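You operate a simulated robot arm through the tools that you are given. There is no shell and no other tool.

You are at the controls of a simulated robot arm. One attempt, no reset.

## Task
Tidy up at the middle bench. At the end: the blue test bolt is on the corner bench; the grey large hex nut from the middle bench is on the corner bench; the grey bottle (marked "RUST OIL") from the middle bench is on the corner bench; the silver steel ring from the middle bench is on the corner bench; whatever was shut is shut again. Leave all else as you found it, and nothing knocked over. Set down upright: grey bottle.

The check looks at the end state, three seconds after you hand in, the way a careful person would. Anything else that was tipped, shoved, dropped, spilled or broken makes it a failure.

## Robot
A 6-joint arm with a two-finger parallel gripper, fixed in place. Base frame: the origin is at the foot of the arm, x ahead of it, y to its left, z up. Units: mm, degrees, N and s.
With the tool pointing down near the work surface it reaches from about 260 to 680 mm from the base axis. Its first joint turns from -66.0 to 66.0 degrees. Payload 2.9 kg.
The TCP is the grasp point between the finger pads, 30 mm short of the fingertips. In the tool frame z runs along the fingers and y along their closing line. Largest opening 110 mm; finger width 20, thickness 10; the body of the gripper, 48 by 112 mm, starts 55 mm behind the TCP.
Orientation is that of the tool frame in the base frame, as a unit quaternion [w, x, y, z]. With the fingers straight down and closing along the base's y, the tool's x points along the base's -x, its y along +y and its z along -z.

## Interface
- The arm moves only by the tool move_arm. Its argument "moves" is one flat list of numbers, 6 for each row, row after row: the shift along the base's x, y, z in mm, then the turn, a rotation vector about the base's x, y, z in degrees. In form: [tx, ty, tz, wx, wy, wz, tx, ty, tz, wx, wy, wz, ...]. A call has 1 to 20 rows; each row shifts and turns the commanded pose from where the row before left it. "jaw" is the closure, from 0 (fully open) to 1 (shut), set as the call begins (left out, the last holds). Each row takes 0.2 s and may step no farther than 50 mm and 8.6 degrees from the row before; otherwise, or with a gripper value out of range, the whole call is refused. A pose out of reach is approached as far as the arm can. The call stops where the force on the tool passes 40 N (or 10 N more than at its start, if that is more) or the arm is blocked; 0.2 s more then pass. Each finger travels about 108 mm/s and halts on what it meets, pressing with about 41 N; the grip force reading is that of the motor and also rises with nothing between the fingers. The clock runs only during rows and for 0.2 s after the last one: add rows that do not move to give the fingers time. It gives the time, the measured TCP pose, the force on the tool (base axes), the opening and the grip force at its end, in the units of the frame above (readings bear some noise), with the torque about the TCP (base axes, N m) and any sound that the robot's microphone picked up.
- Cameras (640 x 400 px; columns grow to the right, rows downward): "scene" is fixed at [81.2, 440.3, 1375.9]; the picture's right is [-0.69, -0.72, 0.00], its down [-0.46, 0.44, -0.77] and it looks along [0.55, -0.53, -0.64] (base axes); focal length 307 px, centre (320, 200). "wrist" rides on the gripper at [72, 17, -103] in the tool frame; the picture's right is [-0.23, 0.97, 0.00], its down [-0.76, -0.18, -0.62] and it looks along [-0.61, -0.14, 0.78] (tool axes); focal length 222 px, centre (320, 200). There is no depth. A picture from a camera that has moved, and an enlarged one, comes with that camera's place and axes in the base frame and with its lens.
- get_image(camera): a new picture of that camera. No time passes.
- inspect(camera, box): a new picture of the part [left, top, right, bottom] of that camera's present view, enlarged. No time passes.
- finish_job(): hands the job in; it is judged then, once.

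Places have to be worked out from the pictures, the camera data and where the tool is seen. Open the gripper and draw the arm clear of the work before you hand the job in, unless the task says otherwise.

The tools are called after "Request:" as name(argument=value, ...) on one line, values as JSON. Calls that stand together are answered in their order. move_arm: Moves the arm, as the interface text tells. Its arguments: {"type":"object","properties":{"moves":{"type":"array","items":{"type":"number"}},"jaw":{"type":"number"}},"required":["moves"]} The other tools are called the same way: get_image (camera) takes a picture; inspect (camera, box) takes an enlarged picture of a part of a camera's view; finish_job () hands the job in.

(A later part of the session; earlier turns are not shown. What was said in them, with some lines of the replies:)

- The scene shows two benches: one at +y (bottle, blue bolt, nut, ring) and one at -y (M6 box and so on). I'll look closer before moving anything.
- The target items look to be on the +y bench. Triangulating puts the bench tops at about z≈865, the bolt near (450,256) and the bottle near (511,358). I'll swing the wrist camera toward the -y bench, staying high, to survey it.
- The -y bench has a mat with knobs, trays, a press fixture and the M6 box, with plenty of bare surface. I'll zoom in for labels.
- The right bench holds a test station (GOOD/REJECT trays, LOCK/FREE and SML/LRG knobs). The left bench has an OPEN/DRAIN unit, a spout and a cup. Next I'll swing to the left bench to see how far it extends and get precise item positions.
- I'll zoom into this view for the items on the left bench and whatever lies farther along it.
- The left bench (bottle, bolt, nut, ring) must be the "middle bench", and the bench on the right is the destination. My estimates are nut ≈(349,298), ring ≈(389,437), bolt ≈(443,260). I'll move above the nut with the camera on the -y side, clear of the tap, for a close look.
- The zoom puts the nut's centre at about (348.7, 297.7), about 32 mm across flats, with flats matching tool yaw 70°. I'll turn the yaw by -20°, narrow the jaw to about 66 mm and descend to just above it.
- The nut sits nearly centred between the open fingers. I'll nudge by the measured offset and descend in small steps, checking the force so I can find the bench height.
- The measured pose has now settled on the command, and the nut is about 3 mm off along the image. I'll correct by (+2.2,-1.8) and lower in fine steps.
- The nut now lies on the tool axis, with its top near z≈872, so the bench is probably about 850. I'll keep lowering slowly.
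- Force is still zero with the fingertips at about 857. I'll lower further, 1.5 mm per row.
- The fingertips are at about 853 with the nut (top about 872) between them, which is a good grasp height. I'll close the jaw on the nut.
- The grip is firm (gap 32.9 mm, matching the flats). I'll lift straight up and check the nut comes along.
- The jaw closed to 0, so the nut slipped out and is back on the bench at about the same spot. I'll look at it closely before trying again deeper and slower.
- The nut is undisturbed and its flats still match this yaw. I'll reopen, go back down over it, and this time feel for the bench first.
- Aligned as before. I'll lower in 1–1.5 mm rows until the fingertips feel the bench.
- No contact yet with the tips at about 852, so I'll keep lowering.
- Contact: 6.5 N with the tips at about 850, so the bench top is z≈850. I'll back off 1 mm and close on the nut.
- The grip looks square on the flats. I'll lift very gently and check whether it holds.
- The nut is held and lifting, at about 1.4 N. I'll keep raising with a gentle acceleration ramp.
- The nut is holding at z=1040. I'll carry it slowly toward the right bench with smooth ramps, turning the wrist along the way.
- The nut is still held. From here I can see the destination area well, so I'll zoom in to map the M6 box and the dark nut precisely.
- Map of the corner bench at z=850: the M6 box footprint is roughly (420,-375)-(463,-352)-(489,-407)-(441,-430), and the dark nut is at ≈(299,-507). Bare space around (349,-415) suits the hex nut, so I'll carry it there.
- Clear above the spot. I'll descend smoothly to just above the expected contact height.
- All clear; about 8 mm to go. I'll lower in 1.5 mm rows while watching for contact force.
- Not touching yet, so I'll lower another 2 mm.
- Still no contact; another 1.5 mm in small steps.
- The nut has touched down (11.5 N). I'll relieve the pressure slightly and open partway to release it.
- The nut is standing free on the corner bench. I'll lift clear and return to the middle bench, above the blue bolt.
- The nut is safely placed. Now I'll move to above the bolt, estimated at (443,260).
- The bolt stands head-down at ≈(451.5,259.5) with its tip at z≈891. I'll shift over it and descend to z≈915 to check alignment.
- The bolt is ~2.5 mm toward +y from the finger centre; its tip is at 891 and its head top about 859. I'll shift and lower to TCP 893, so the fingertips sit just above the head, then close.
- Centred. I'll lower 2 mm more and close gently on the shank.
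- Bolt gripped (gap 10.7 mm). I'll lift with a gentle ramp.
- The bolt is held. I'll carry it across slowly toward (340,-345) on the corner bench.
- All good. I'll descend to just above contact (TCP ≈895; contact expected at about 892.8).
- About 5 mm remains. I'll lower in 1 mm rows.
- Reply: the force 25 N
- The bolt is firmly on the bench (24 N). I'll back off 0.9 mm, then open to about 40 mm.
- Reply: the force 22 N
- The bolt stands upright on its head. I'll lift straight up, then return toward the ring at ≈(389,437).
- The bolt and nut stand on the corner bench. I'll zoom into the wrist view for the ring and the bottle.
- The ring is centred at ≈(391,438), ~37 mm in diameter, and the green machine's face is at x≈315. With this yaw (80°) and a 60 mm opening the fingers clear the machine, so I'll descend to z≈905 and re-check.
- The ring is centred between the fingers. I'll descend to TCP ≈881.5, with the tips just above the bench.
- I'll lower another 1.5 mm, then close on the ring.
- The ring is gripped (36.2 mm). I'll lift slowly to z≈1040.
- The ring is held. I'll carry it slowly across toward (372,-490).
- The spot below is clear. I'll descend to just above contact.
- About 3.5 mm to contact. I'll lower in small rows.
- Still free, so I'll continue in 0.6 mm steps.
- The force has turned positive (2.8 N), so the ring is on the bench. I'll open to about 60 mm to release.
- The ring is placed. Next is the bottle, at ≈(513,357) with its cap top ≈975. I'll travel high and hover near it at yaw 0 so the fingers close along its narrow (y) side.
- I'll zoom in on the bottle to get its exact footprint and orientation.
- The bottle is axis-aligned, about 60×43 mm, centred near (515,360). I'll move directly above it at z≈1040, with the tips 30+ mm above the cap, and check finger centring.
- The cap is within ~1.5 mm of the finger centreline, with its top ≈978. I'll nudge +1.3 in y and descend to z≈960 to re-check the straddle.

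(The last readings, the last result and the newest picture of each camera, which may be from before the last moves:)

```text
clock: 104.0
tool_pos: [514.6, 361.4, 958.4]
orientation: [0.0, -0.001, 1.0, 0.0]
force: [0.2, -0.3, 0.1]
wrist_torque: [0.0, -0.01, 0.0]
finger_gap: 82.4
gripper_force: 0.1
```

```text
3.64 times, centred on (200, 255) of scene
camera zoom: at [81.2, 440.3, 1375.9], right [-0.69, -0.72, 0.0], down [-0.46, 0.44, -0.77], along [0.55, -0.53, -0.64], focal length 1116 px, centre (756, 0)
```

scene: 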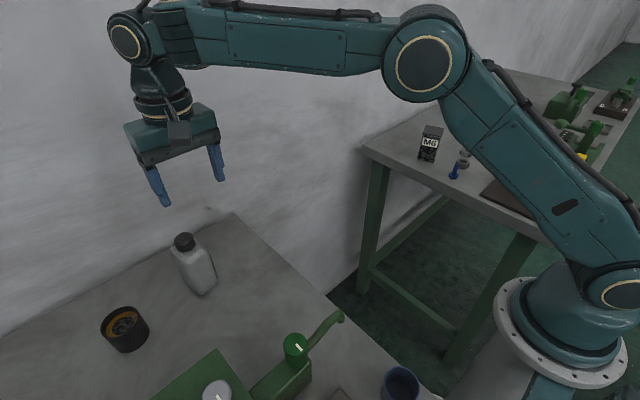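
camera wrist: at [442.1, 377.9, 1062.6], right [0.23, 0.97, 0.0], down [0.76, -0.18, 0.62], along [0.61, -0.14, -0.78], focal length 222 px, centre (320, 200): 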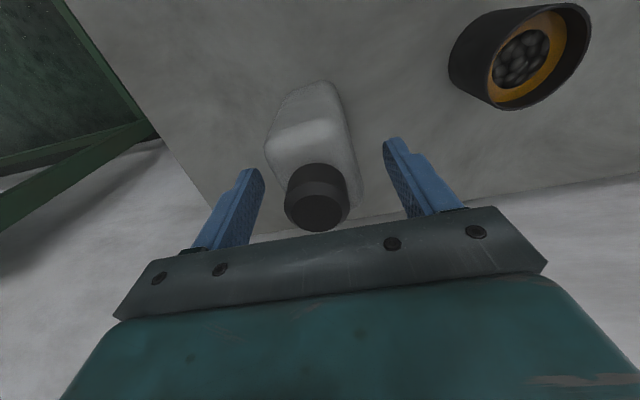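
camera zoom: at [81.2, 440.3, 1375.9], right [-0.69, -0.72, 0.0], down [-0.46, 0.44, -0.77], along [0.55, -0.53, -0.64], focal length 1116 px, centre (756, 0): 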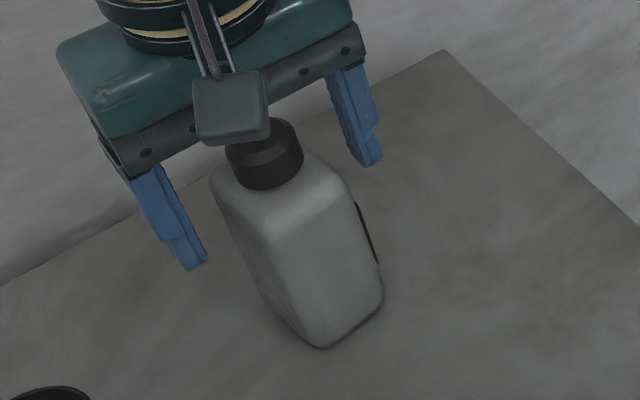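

The fingers straddle the bottle well. I'll shift about -1.5 in y and lower to TCP ≈932, which keeps the gripper body about 9 mm above the cap.

Request:
move_arm(moves=[0, -0.8, -6, 0, 0, 0, 0, -0.7, -7, 0, 0, 0, 0, 0, -6, 0, 0, 0, 0, 0, -4, 0, 0, 0, 0, 0, -2.5, 0, 0, 0, 0, 0, 0, 0, 0, 0, 0, 0, 0, 0, 0, 0])

Request:
get_image(camera="wrist")

Request:
inspect(camera="scene", box=[120, 200, 280, 310])

```text
clock: 105.6
tool_pos: [512.4, 359.2, 935.1]
orientation: [-0.001, -0.001, 1.0, -0.001]
force: [0.3, -0.3, 0.5]
wrist_torque: [0.0, 0.0, -0.04]
finger_gap: 82.7
gripper_force: 0.1
```

```text
taken
camera wrist: at [441.1, 376.3, 1038.5], right [0.23, 0.97, 0.0], down [0.76, -0.18, 0.62], along [0.61, -0.14, -0.78], focal length 222 px, centre (320, 200)
```

wrist: 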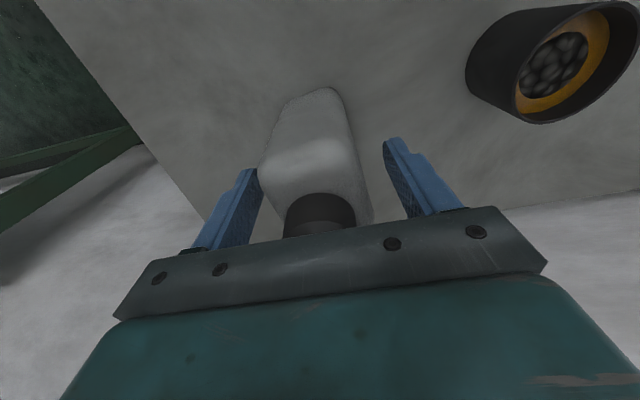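

```text
3.64 times, centred on (200, 255) of scene
camera zoom: at [81.2, 440.3, 1375.9], right [-0.69, -0.72, 0.0], down [-0.46, 0.44, -0.77], along [0.55, -0.53, -0.64], focal length 1116 px, centre (756, 0)
```

zoom: 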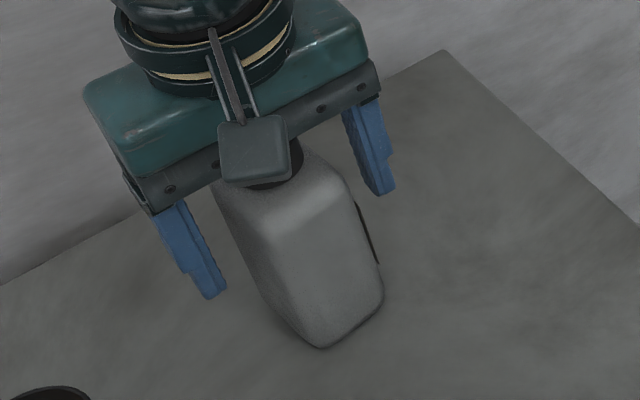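

Aligned at TCP 935, tips at 905 on the straight part of the body. I'll close in stages to check centring before gripping.

Request:
move_arm(moves=[0, 0, 0, 0, 0, 0, 0, 0, 0, 0, 0, 0], jaw=0.5)

Request:
get_image(camera="wrist")

Request:
inspect(camera="scene", box=[140, 210, 260, 310])

```text
clock: 106.2
tool_pos: [513.6, 359.1, 935.5]
orientation: [0.0, -0.001, 1.0, 0.0]
force: [0.7, 0.1, 0.4]
wrist_torque: [0.0, -0.02, -0.02]
finger_gap: 55.0
gripper_force: 0.0
```

```text
taken
camera wrist: at [441.1, 376.4, 1038.6], right [0.23, 0.97, 0.0], down [0.76, -0.18, 0.62], along [0.61, -0.14, -0.78], focal length 222 px, centre (320, 200)
```

wrist: 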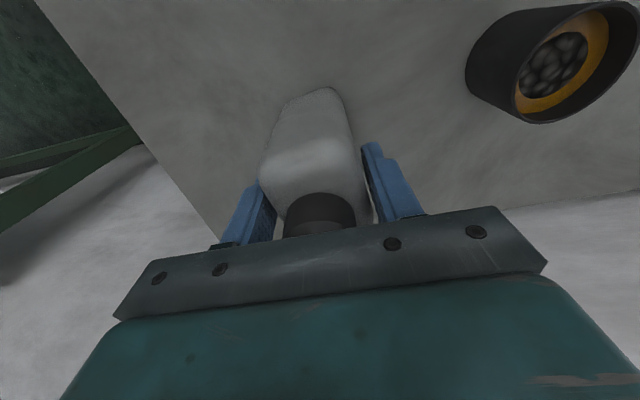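

```text
4.00 times, centred on (200, 260) of scene
camera zoom: at [81.2, 440.3, 1375.9], right [-0.69, -0.72, 0.0], down [-0.46, 0.44, -0.77], along [0.55, -0.53, -0.64], focal length 1228 px, centre (800, -40)
```

zoom: 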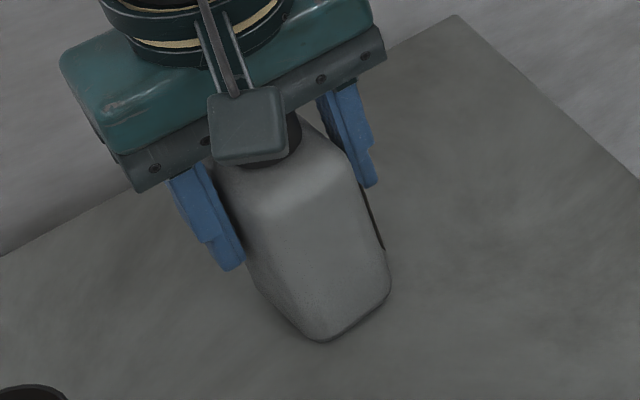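

The fingers sit evenly on both sides. I'll close to grip.

Request:
move_arm(moves=[0, 0, 0, 0, 0, 0], jaw=0.57)

Request:
move_arm(moves=[0, 0, 0, 0, 0, 0, 0, 0, 0, 0, 0, 0, 0, 0, 0, 0, 0, 0], jaw=1)

Request:
get_image(camera="wrist")

Request:
inspect(camera="scene", box=[140, 210, 260, 310])

```text
clock: 106.6
tool_pos: [512.3, 360.3, 934.4]
orientation: [-0.001, -0.001, 1.0, 0.0]
force: [0.7, 0.5, 1.1]
wrist_torque: [0.14, -0.07, 0.04]
finger_gap: 49.7
gripper_force: 40.8
```

```text
clock: 107.4
tool_pos: [513.4, 359.9, 935.2]
orientation: [0.0, -0.001, 1.0, 0.0]
force: [0.1, 0.8, 1.5]
wrist_torque: [0.14, -0.14, 0.02]
finger_gap: 49.9
gripper_force: 41.3
```

```text
taken
camera wrist: at [441.1, 376.5, 1038.7], right [0.23, 0.97, 0.0], down [0.76, -0.18, 0.62], along [0.61, -0.14, -0.78], focal length 222 px, centre (320, 200)
```

wrist: 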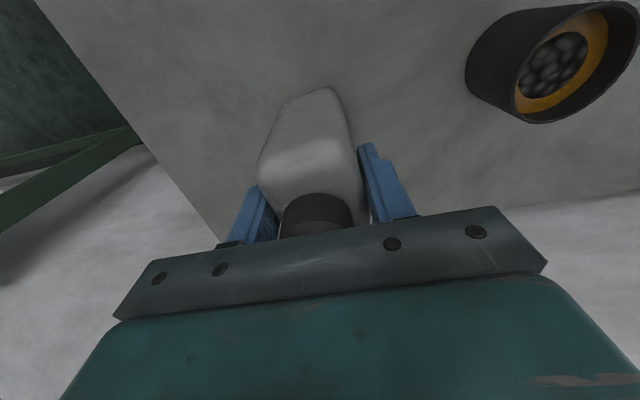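

```text
4.00 times, centred on (200, 260) of scene
camera zoom: at [81.2, 440.3, 1375.9], right [-0.69, -0.72, 0.0], down [-0.46, 0.44, -0.77], along [0.55, -0.53, -0.64], focal length 1228 px, centre (800, -40)
```

zoom: 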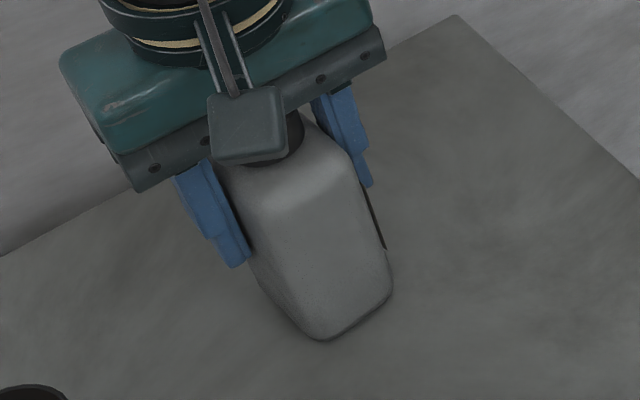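

Gripped at 49.9 mm, with 41 N. I'll lift a few mm very gently and check that it holds.

Request:
move_arm(moves=[0, 0, 0.5, 0, 0, 0, 0, 0, 1, 0, 0, 0, 0, 0, 1, 0, 0, 0, 0, 0, 1.5, 0, 0, 0, 0, 0, 1.5, 0, 0, 0, 0, 0, 1, 0, 0, 0, 0, 0, 0, 0, 0, 0])

Request:
get_image(camera="wrist")

Request:
inspect(camera="scene", box=[140, 210, 260, 310])

```text
clock: 109.0
tool_pos: [512.6, 357.4, 940.8]
orientation: [0.0, -0.001, 1.0, 0.0]
force: [-0.3, -0.5, -3.2]
wrist_torque: [-0.02, -0.02, 0.0]
finger_gap: 49.8
gripper_force: 41.2
```

```text
taken
camera wrist: at [441.3, 375.1, 1044.8], right [0.23, 0.97, 0.0], down [0.76, -0.18, 0.62], along [0.61, -0.14, -0.78], focal length 222 px, centre (320, 200)
```

wrist: 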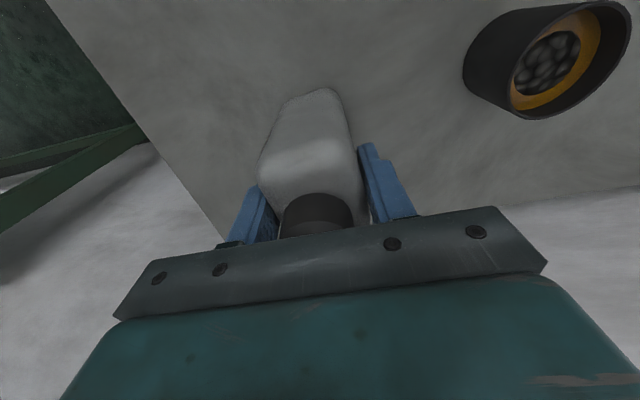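

```text
4.00 times, centred on (200, 260) of scene
camera zoom: at [81.3, 440.4, 1375.9], right [-0.69, -0.72, 0.0], down [-0.46, 0.44, -0.77], along [0.55, -0.53, -0.64], focal length 1228 px, centre (800, -40)
```

zoom: 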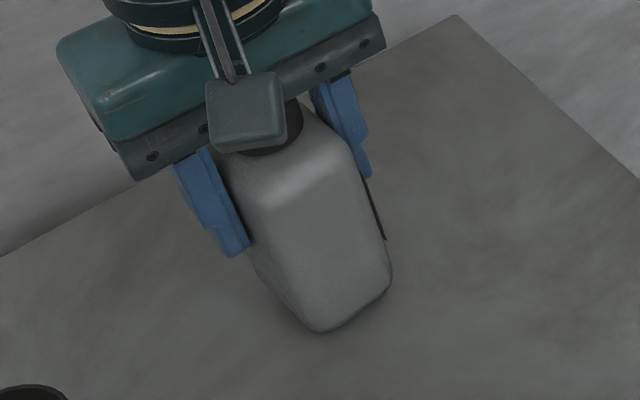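

The bottle is held upright (about 3.2 N). I'll continue the lift with a gentle ramp.

Request:
move_arm(moves=[0, 0, 1, 0, 0, 0, 0, 0, 2, 0, 0, 0, 0, 0, 3, 0, 0, 0, 0, 0, 4, 0, 0, 0, 0, 0, 6, 0, 0, 0, 0, 0, 8, 0, 0, 0, 0, 0, 10, 0, 0, 0, 0, 0, 12, 0, 0, 0, 0, 0, 13, 0, 0, 0, 0, 0, 13, 0, 0, 0, 0, 0, 12, 0, 0, 0, 0, 0, 10, 0, 0, 0, 0, 0, 7, 0, 0, 0, 0, 0, 5, 0, 0, 0, 0, 0, 3, 0, 0, 0, 0, 0, 1, 0, 0, 0, 0, 0, 0, 0, 0, 0])

Request:
get_image(camera="wrist")

Request:
get_image(camera="scene")

```text
clock: 112.6
tool_pos: [514.6, 356.0, 1051.0]
orientation: [0.0, 0.0, 1.0, 0.001]
force: [0.2, 0.8, -2.6]
wrist_torque: [0.0, 0.0, -0.02]
finger_gap: 49.2
gripper_force: 40.7
```

```text
taken
camera wrist: at [441.9, 373.6, 1154.4], right [0.23, 0.97, 0.0], down [0.76, -0.18, 0.62], along [0.61, -0.14, -0.78], focal length 222 px, centre (320, 200)
```

wrist: 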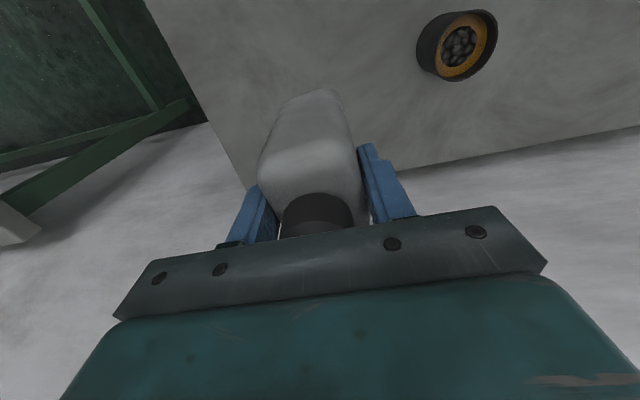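

```text
taken
```

scene: 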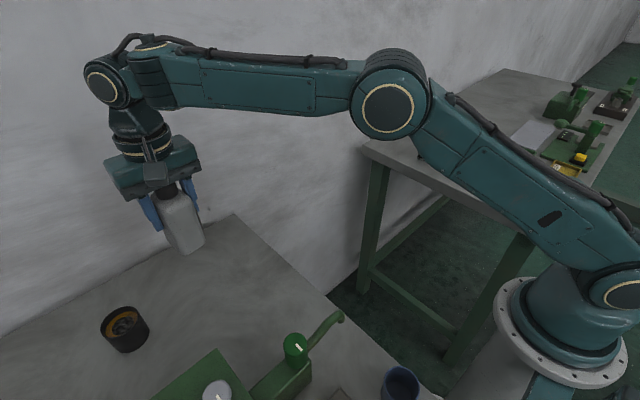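

The bottle is hanging upright. I'll carry it across slowly with smooth ramps.

Request:
move_arm(moves=[0.1, -3, 0, 0, 0, 0, 0.3, -6, 0, 0, 0, 0, 0.5, -10, 0, 0, 0, 0, 0.7, -14, 0, 0, 0, 0, 0.9, -19, 0, 0, 0, 0, 1.1, -24, 0, 0, 0, 0, 1.3, -28, 0, 0, 0, 0, 1.4, -31, 0, 0, 0, 0, 1.5, -33, 0, 0, 0, 0, 1.6, -34, 0, 0, 0, 0, 1.6, -34, 0, 0, 0, 0, 1.6, -34, 0, 0, 0, 0, 1.5, -33, 0, 0, 0, 0, 1.4, -31, 0, 0, 0, 0, 1.3, -28, 0, 0, 0, 0, 1, -22, 0, 0, 0, 0, 0.7, -16, 0, 0, 0, 0, 0.5, -10, 0, 0, 0, 0, 0.2, -5, 0, 0, 0, 0, 0.1, -2, 0, 0, 0, 0])

Request:
get_image(camera="wrist")

Request:
get_image(camera="scene")

```text
clock: 116.8
tool_pos: [535.8, -59.8, 1051.2]
orientation: [0.0, -0.001, 1.0, 0.0]
force: [0.0, -0.2, -2.3]
wrist_torque: [-0.01, 0.03, -0.02]
finger_gap: 49.2
gripper_force: 40.9
```

```text
taken
camera wrist: at [462.0, -41.3, 1155.6], right [0.23, 0.97, 0.0], down [0.76, -0.18, 0.62], along [0.61, -0.14, -0.78], focal length 222 px, centre (320, 200)
```

wrist: 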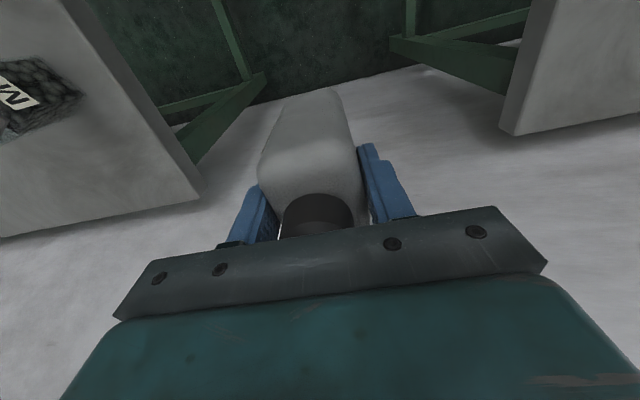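

```text
taken
```

scene: 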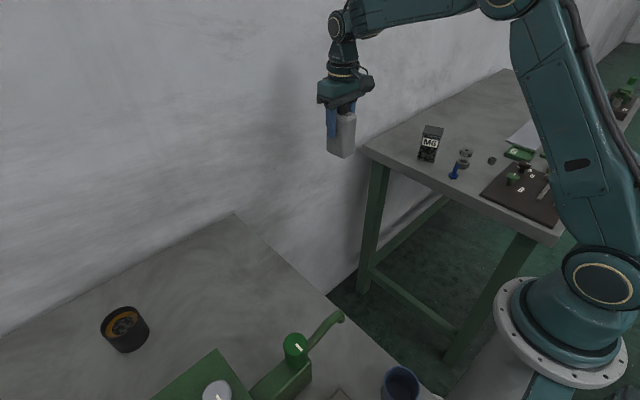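

Still held, midway. The corner bench's near corner is ≈(635,-281), so (545,-350) is a safe spot well clear of the M6 box. Continuing there.

Request:
move_arm(moves=[0.3, -3, 0, 0, 0, 0, 0.4, -6, 0, 0, 0, 0, 0.5, -10, 0, 0, 0, 0, 0.6, -14, 0, 0, 0, 0, 0.6, -19, 0, 0, 0, 0, 0.7, -23, 0, 0, 0, 0, 0.7, -26, 0, 0, 0, 0, 0.7, -28, 0, 0, 0, 0, 0.7, -28, 0, 0, 0, 0, 0.7, -26, 0, 0, 0, 0, 0.7, -25, 0, 0, 0, 0, 0.6, -22, 0, 0, 0, 0, 0.6, -18, 0, 0, 0, 0, 0.6, -14, 0, 0, 0, 0, 0.5, -11, 0, 0, 0, 0, 0.4, -8, 0, 0, 0, 0, 0.3, -5, 0, 0, 0, 0, 0.2, -3, 0, 0, 0, 0, 0, 0, 0, 0, 0, 0])

Request:
get_image(camera="wrist")

Request:
get_image(camera="scene")

```text
clock: 120.8
tool_pos: [542.6, -349.9, 1050.8]
orientation: [0.0, -0.001, 1.0, 0.0]
force: [0.3, 0.2, -2.4]
wrist_torque: [0.02, 0.0, 0.01]
finger_gap: 48.8
gripper_force: 41.1
```

```text
taken
camera wrist: at [471.2, -330.7, 1155.1], right [0.23, 0.97, 0.0], down [0.76, -0.18, 0.62], along [0.61, -0.14, -0.78], focal length 222 px, centre (320, 200)
```

wrist: 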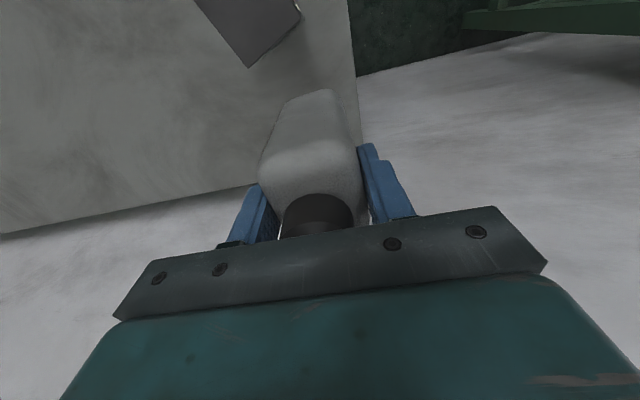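

```text
taken
```

scene: 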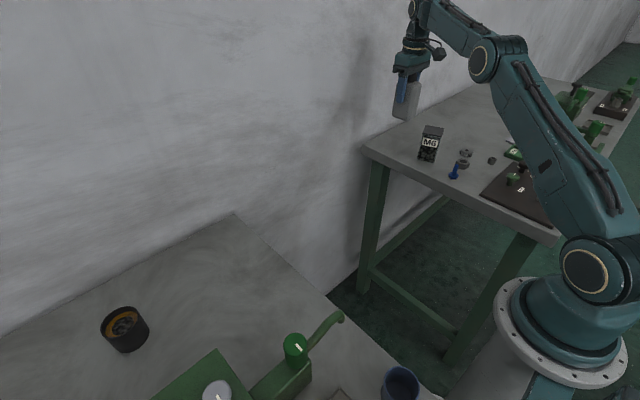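

The spot is clear. I'll shift 6 mm further in from the edge and descend slowly to just above contact (expected TCP ≈935).

Request:
move_arm(moves=[0, -1, -2, 0, 0, 0, 0, -2, -4, 0, 0, 0, 0, -2, -7, 0, 0, 0, 0, -1, -10, 0, 0, 0, 0, 0, -12, 0, 0, 0, 0, 0, -13, 0, 0, 0, 0, 0, -13, 0, 0, 0, 0, 0, -12, 0, 0, 0, 0, 0, -11, 0, 0, 0, 0, 0, -9, 0, 0, 0, 0, 0, -7, 0, 0, 0, 0, 0, -5, 0, 0, 0, 0, 0, -3, 0, 0, 0, 0, 0, -2, 0, 0, 0, 0, 0, 0, 0, 0, 0])

Request:
get_image(camera="wrist")

Request:
inspect(camera="scene", box=[340, 70, 500, 200])

```text
clock: 124.0
tool_pos: [541.9, -353.9, 942.2]
orientation: [0.0, -0.001, 1.0, 0.0]
force: [0.1, -0.7, -2.5]
wrist_torque: [0.02, -0.03, 0.04]
finger_gap: 49.0
gripper_force: 40.7
```

```text
taken
camera wrist: at [470.4, -335.8, 1044.9], right [0.23, 0.97, 0.0], down [0.76, -0.18, 0.62], along [0.61, -0.14, -0.78], focal length 222 px, centre (320, 200)
```

wrist: 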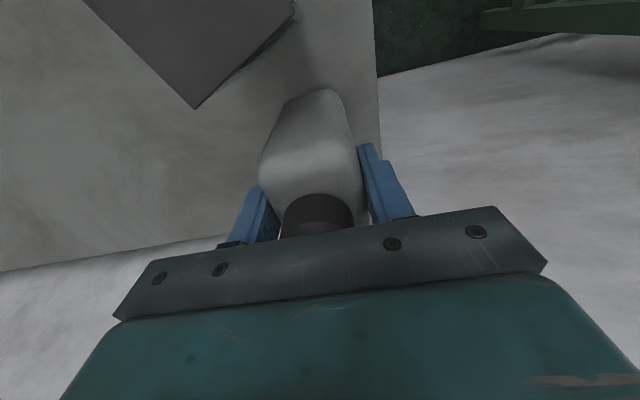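

```text
3.08 times, centred on (420, 135) of scene
camera zoom: at [81.3, 440.3, 1375.9], right [-0.69, -0.72, 0.0], down [-0.46, 0.44, -0.77], along [0.55, -0.53, -0.64], focal length 944 px, centre (12, 400)
```

zoom: 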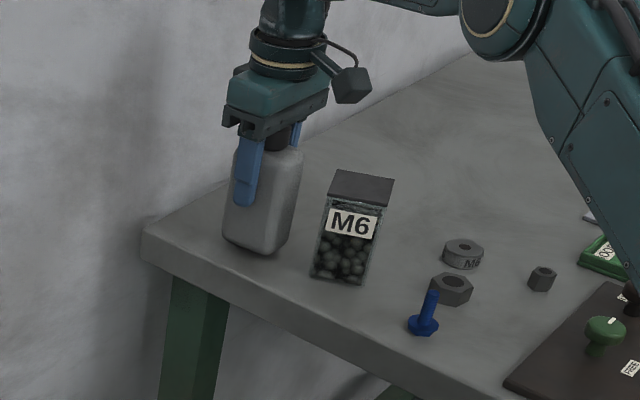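

Everything is visible and clear. About 7 mm remains, so I'll lower in small rows.

Request:
move_arm(moves=[0, 0, -1, 0, 0, 0, 0, 0, -1, 0, 0, 0, 0, 0, -1, 0, 0, 0, 0, 0, -1, 0, 0, 0, 0, 0, -0.5, 0, 0, 0, 0, 0, 0, 0, 0, 0])

Request:
move_arm(moves=[0, 0, -0.6, 0, 0, 0, 0, 0, 0, 0, 0, 0])

```text
clock: 125.4
tool_pos: [542.6, -353.9, 935.7]
orientation: [0.0, -0.002, 1.0, -0.001]
force: [0.6, 0.8, -2.0]
wrist_torque: [0.03, -0.01, -0.01]
finger_gap: 48.7
gripper_force: 40.9
```

```text
clock: 126.0
tool_pos: [543.3, -355.0, 935.8]
orientation: [0.0, -0.001, 1.0, 0.001]
force: [-0.3, -0.5, -2.3]
wrist_torque: [-0.02, -0.02, -0.01]
finger_gap: 48.5
gripper_force: 41.4
```

No contact yet; I'll continue in 0.6 mm steps.

Request:
move_arm(moves=[0, 0, -0.6, 0, 0, 0, 0, 0, -0.6, 0, 0, 0, 0, 0, 0, 0, 0, 0])

Request:
move_arm(moves=[0, 0, -0.6, 0, 0, 0, 0, 0, 0, 0, 0, 0])

```text
clock: 126.8
tool_pos: [542.1, -353.7, 935.4]
orientation: [0.0, -0.002, 1.0, -0.001]
force: [0.1, -0.9, -2.3]
wrist_torque: [0.01, 0.0, -0.02]
finger_gap: 48.2
gripper_force: 40.9
```

```text
clock: 127.4
tool_pos: [542.8, -353.8, 935.9]
orientation: [-0.001, -0.001, 1.0, 0.0]
force: [-2.0, 1.3, 1.9]
wrist_torque: [0.03, 0.0, 0.04]
finger_gap: 48.6
gripper_force: 40.6
```

The force turned from -2.3 to +1.9 N, so the bottle is resting on the bench. One more tiny step to seat it, then I'll check.

Request:
move_arm(moves=[0, 0, -0.4, 0, 0, 0, 0, 0, 0, 0, 0, 0])

Request:
inspect(camera="scene", box=[370, 80, 470, 170])

```text
clock: 128.0
tool_pos: [542.2, -353.8, 935.1]
orientation: [0.002, -0.001, 1.0, -0.001]
force: [-3.4, 2.5, 10.1]
wrist_torque: [0.24, 0.38, 0.03]
finger_gap: 48.5
gripper_force: 40.6
```

```text
4.44 times, centred on (420, 125) of scene
camera zoom: at [81.0, 440.5, 1375.8], right [-0.69, -0.72, 0.0], down [-0.46, 0.44, -0.77], along [0.55, -0.53, -0.64], focal length 1364 px, centre (-124, 533)
```

zoom: 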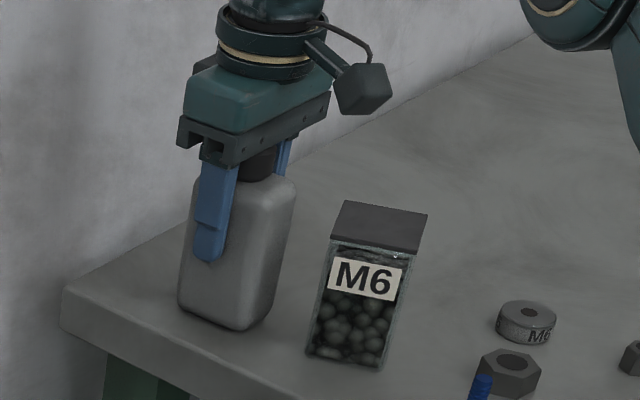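

Seated (10 N). I'll relieve slightly, then open gradually to about 62 mm, then wider.

Request:
move_arm(moves=[0, 0, 0.4, 0, 0, 0, 0, 0, 0, 0, 0, 0])

Request:
move_arm(moves=[0, 0, 0, 0, 0, 0, 0, 0, 0, 0, 0, 0], jaw=0.5)

Request:
get_image(camera="wrist")

Request:
inspect(camera="scene", box=[370, 80, 470, 170])

```text
clock: 128.6
tool_pos: [543.1, -353.0, 933.5]
orientation: [0.002, -0.001, 1.0, -0.001]
force: [1.5, 0.8, 9.9]
wrist_torque: [0.17, 0.22, 0.0]
finger_gap: 48.8
gripper_force: 40.8
```

```text
clock: 129.2
tool_pos: [542.5, -353.4, 933.7]
orientation: [0.0, -0.001, 1.0, -0.001]
force: [0.7, 0.5, -0.2]
wrist_torque: [0.02, -0.01, -0.04]
finger_gap: 55.1
gripper_force: 0.0
```

```text
taken
camera wrist: at [470.4, -336.3, 1037.7], right [0.23, 0.97, 0.0], down [0.76, -0.18, 0.62], along [0.61, -0.14, -0.78], focal length 222 px, centre (320, 200)
```

wrist: 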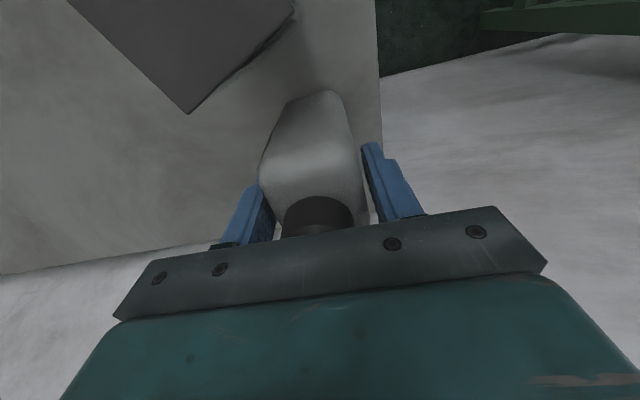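

```text
4.44 times, centred on (420, 125) of scene
camera zoom: at [81.2, 440.3, 1375.9], right [-0.69, -0.72, 0.0], down [-0.46, 0.44, -0.77], along [0.55, -0.53, -0.64], focal length 1364 px, centre (-124, 533)
```

zoom: 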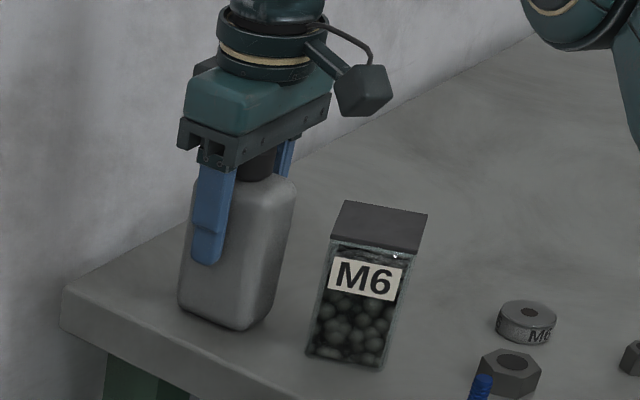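

The bottle stands on its own. I'll open wider and lift straight up, clear of the cap.

Request:
move_arm(moves=[0, 0, 0, 0, 0, 0, 0, 0, 0, 0, 0, 0], jaw=0.25)

Request:
move_arm(moves=[0, 0, 3, 0, 0, 0, 0, 0, 8, 0, 0, 0, 0, 0, 15, 0, 0, 0, 0, 0, 25, 0, 0, 0, 0, 0, 35, 0, 0, 0, 0, 0, 40, 0, 0, 0, 0, 0, 35, 0, 0, 0, 0, 0, 0, 0, 0, 0])

Request:
get_image(camera="scene")

Request:
get_image(camera="wrist")

```text
clock: 129.8
tool_pos: [541.9, -352.9, 935.0]
orientation: [0.0, -0.001, 1.0, 0.0]
force: [-0.7, 0.6, 0.3]
wrist_torque: [-0.03, -0.01, -0.02]
finger_gap: 82.3
gripper_force: 0.0
```

```text
clock: 131.6
tool_pos: [537.1, -347.8, 1092.2]
orientation: [0.0, -0.001, 1.0, -0.001]
force: [-0.5, 0.2, 0.4]
wrist_torque: [-0.01, 0.01, -0.04]
finger_gap: 82.4
gripper_force: 0.1
out of reach, approached as far as the arm can: row 7
```

```text
taken
```

scene: 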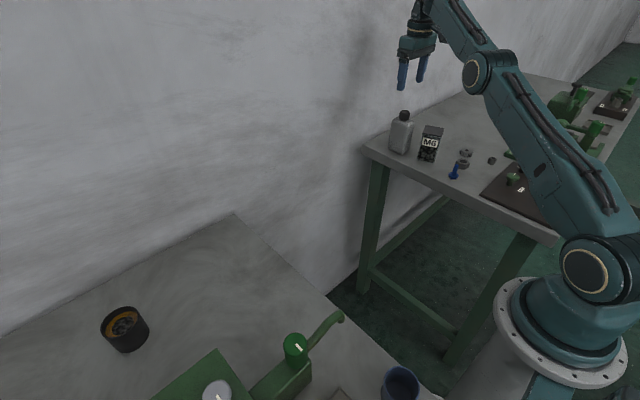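

```text
taken
camera wrist: at [465.9, -331.1, 1196.6], right [0.23, 0.97, 0.0], down [0.76, -0.18, 0.62], along [0.61, -0.14, -0.78], focal length 222 px, centre (320, 200)
```

wrist: 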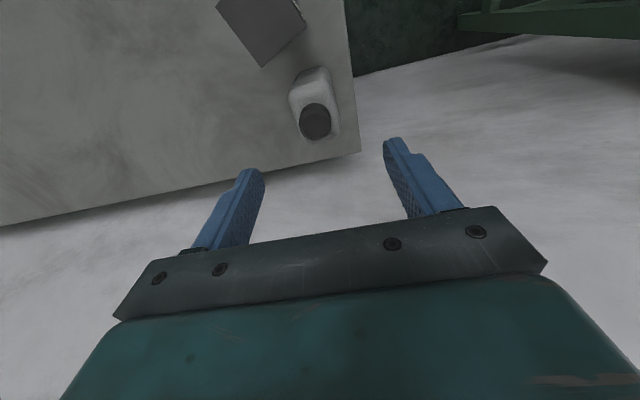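

The bottle is upright on the corner bench. I'll retract the arm to near its starting pose and do a final check.

Request:
move_arm(moves=[-12, 20, 0, 0, 0, 0, -12, 40, 5, 0, 0, 0, -11, 44, 8, 0, 0, 0, -11, 44, 8, 0, 0, 0, -11, 44, 8, 0, 0, 0, -11, 44, 8, 0, 0, 0, -11, 44, 8, 0, 0, 0, -11, 44, 8, 0, 0, 0, -11, 44, 8, 0, 0, 0, -11, 40, 8, 0, 0, 0, 0, 20, 0, 0, 0, 0, 0, 0, 0, 0, 0, 0], jaw=0)

Request:
get_image(camera="scene")

Request:
inspect(camera="scene", box=[350, 50, 640, 240])

Request:
inspect(camera="scene", box=[60, 200, 440, 400])

Request:
inspect(camera="scene", box=[370, 90, 510, 190])

```text
clock: 134.2
tool_pos: [424.4, 81.1, 1161.3]
orientation: [0.0, -0.001, 1.0, 0.0]
force: [-0.1, -0.1, -0.1]
wrist_torque: [0.01, -0.01, -0.04]
finger_gap: 109.8
gripper_force: 0.1
```

```text
taken
```

scene: 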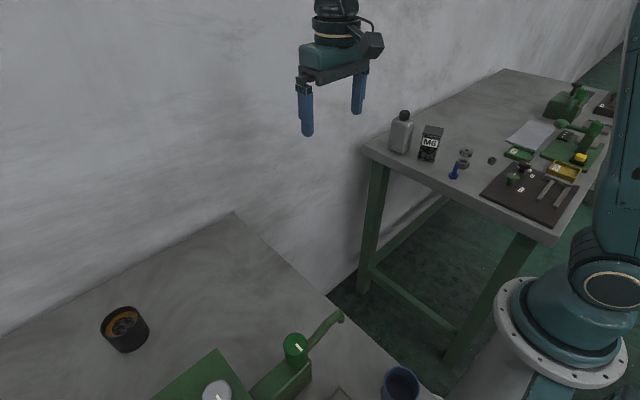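

```text
2.11 times, centred on (495, 145) of scene
camera zoom: at [81.2, 440.3, 1375.9], right [-0.69, -0.72, 0.0], down [-0.46, 0.44, -0.77], along [0.55, -0.53, -0.64], focal length 646 px, centre (-48, 316)
```

zoom: 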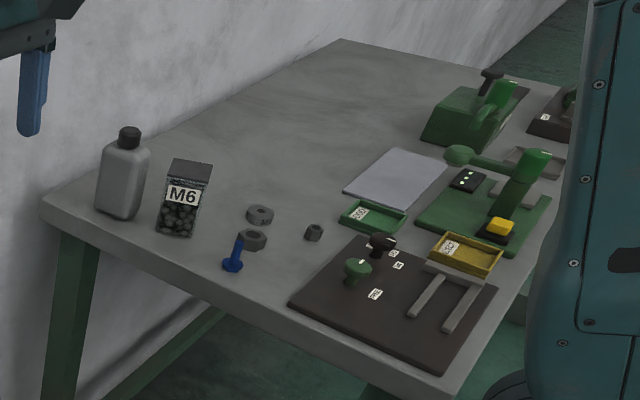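

```text
1.68 times, centred on (250, 300) of scene
camera zoom: at [81.2, 440.3, 1375.9], right [-0.69, -0.72, 0.0], down [-0.46, 0.44, -0.77], along [0.55, -0.53, -0.64], focal length 517 px, centre (438, 32)
```

zoom: 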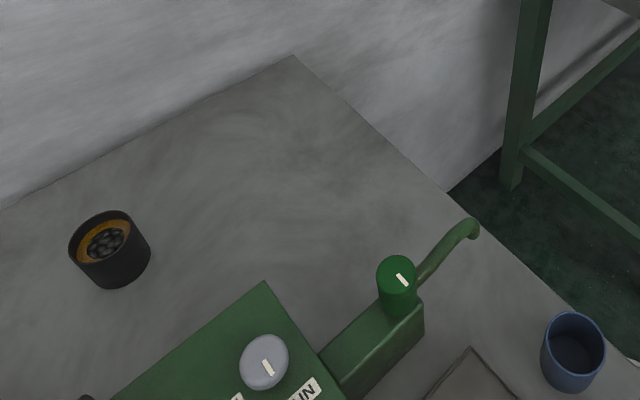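

```text
4.00 times, centred on (440, 140) of scene
camera zoom: at [81.2, 440.3, 1375.9], right [-0.69, -0.72, 0.0], down [-0.46, 0.44, -0.77], along [0.55, -0.53, -0.64], focal length 1228 px, centre (-160, 440)
```

zoom: 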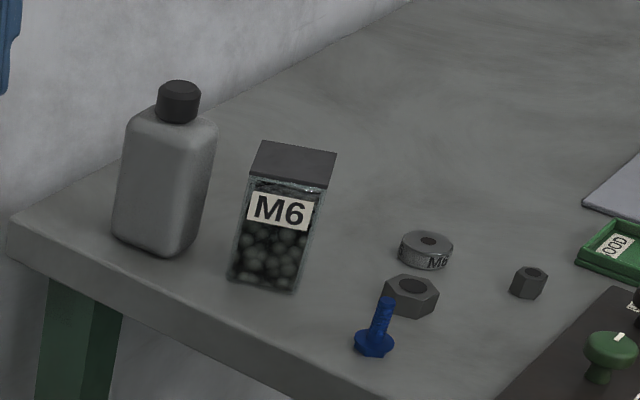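

All four items stand on the corner bench: the bottle and bolt are upright, and the nut and ring lie flat. The M6 box, trays, knobs and the middle bench's other items look unchanged. I opened nothing, and the arm is clear with the gripper open, so I'm handing in.

Request:
finish_job()

```text
The job is handed in.
```

I moved all four items from the middle bench to the corner bench and handed the job in. The last pictures before hand-in showed:

- **Grey "RUST OIL" bottle:** standing upright near the bench's front corner, clear of the M6 box.
- **Blue test bolt:** standing on its head, as I found it.
- **Grey large hex nut:** lying flat beside the bolt. It slipped out of the gripper on the first lift and stayed in place on the middle bench; the second, slower lift held.
- **Silver steel ring:** lying flat just behind the nut.

I didn't open anything, so there was nothing to shut again. The M6 box, trays, knobs and the rest of the middle bench looked unchanged. The arm ended near its starting position with the gripper open.

Neither bench carries a name I could see. I took the one holding these items as the middle bench and the other bench in reach as the corner bench.
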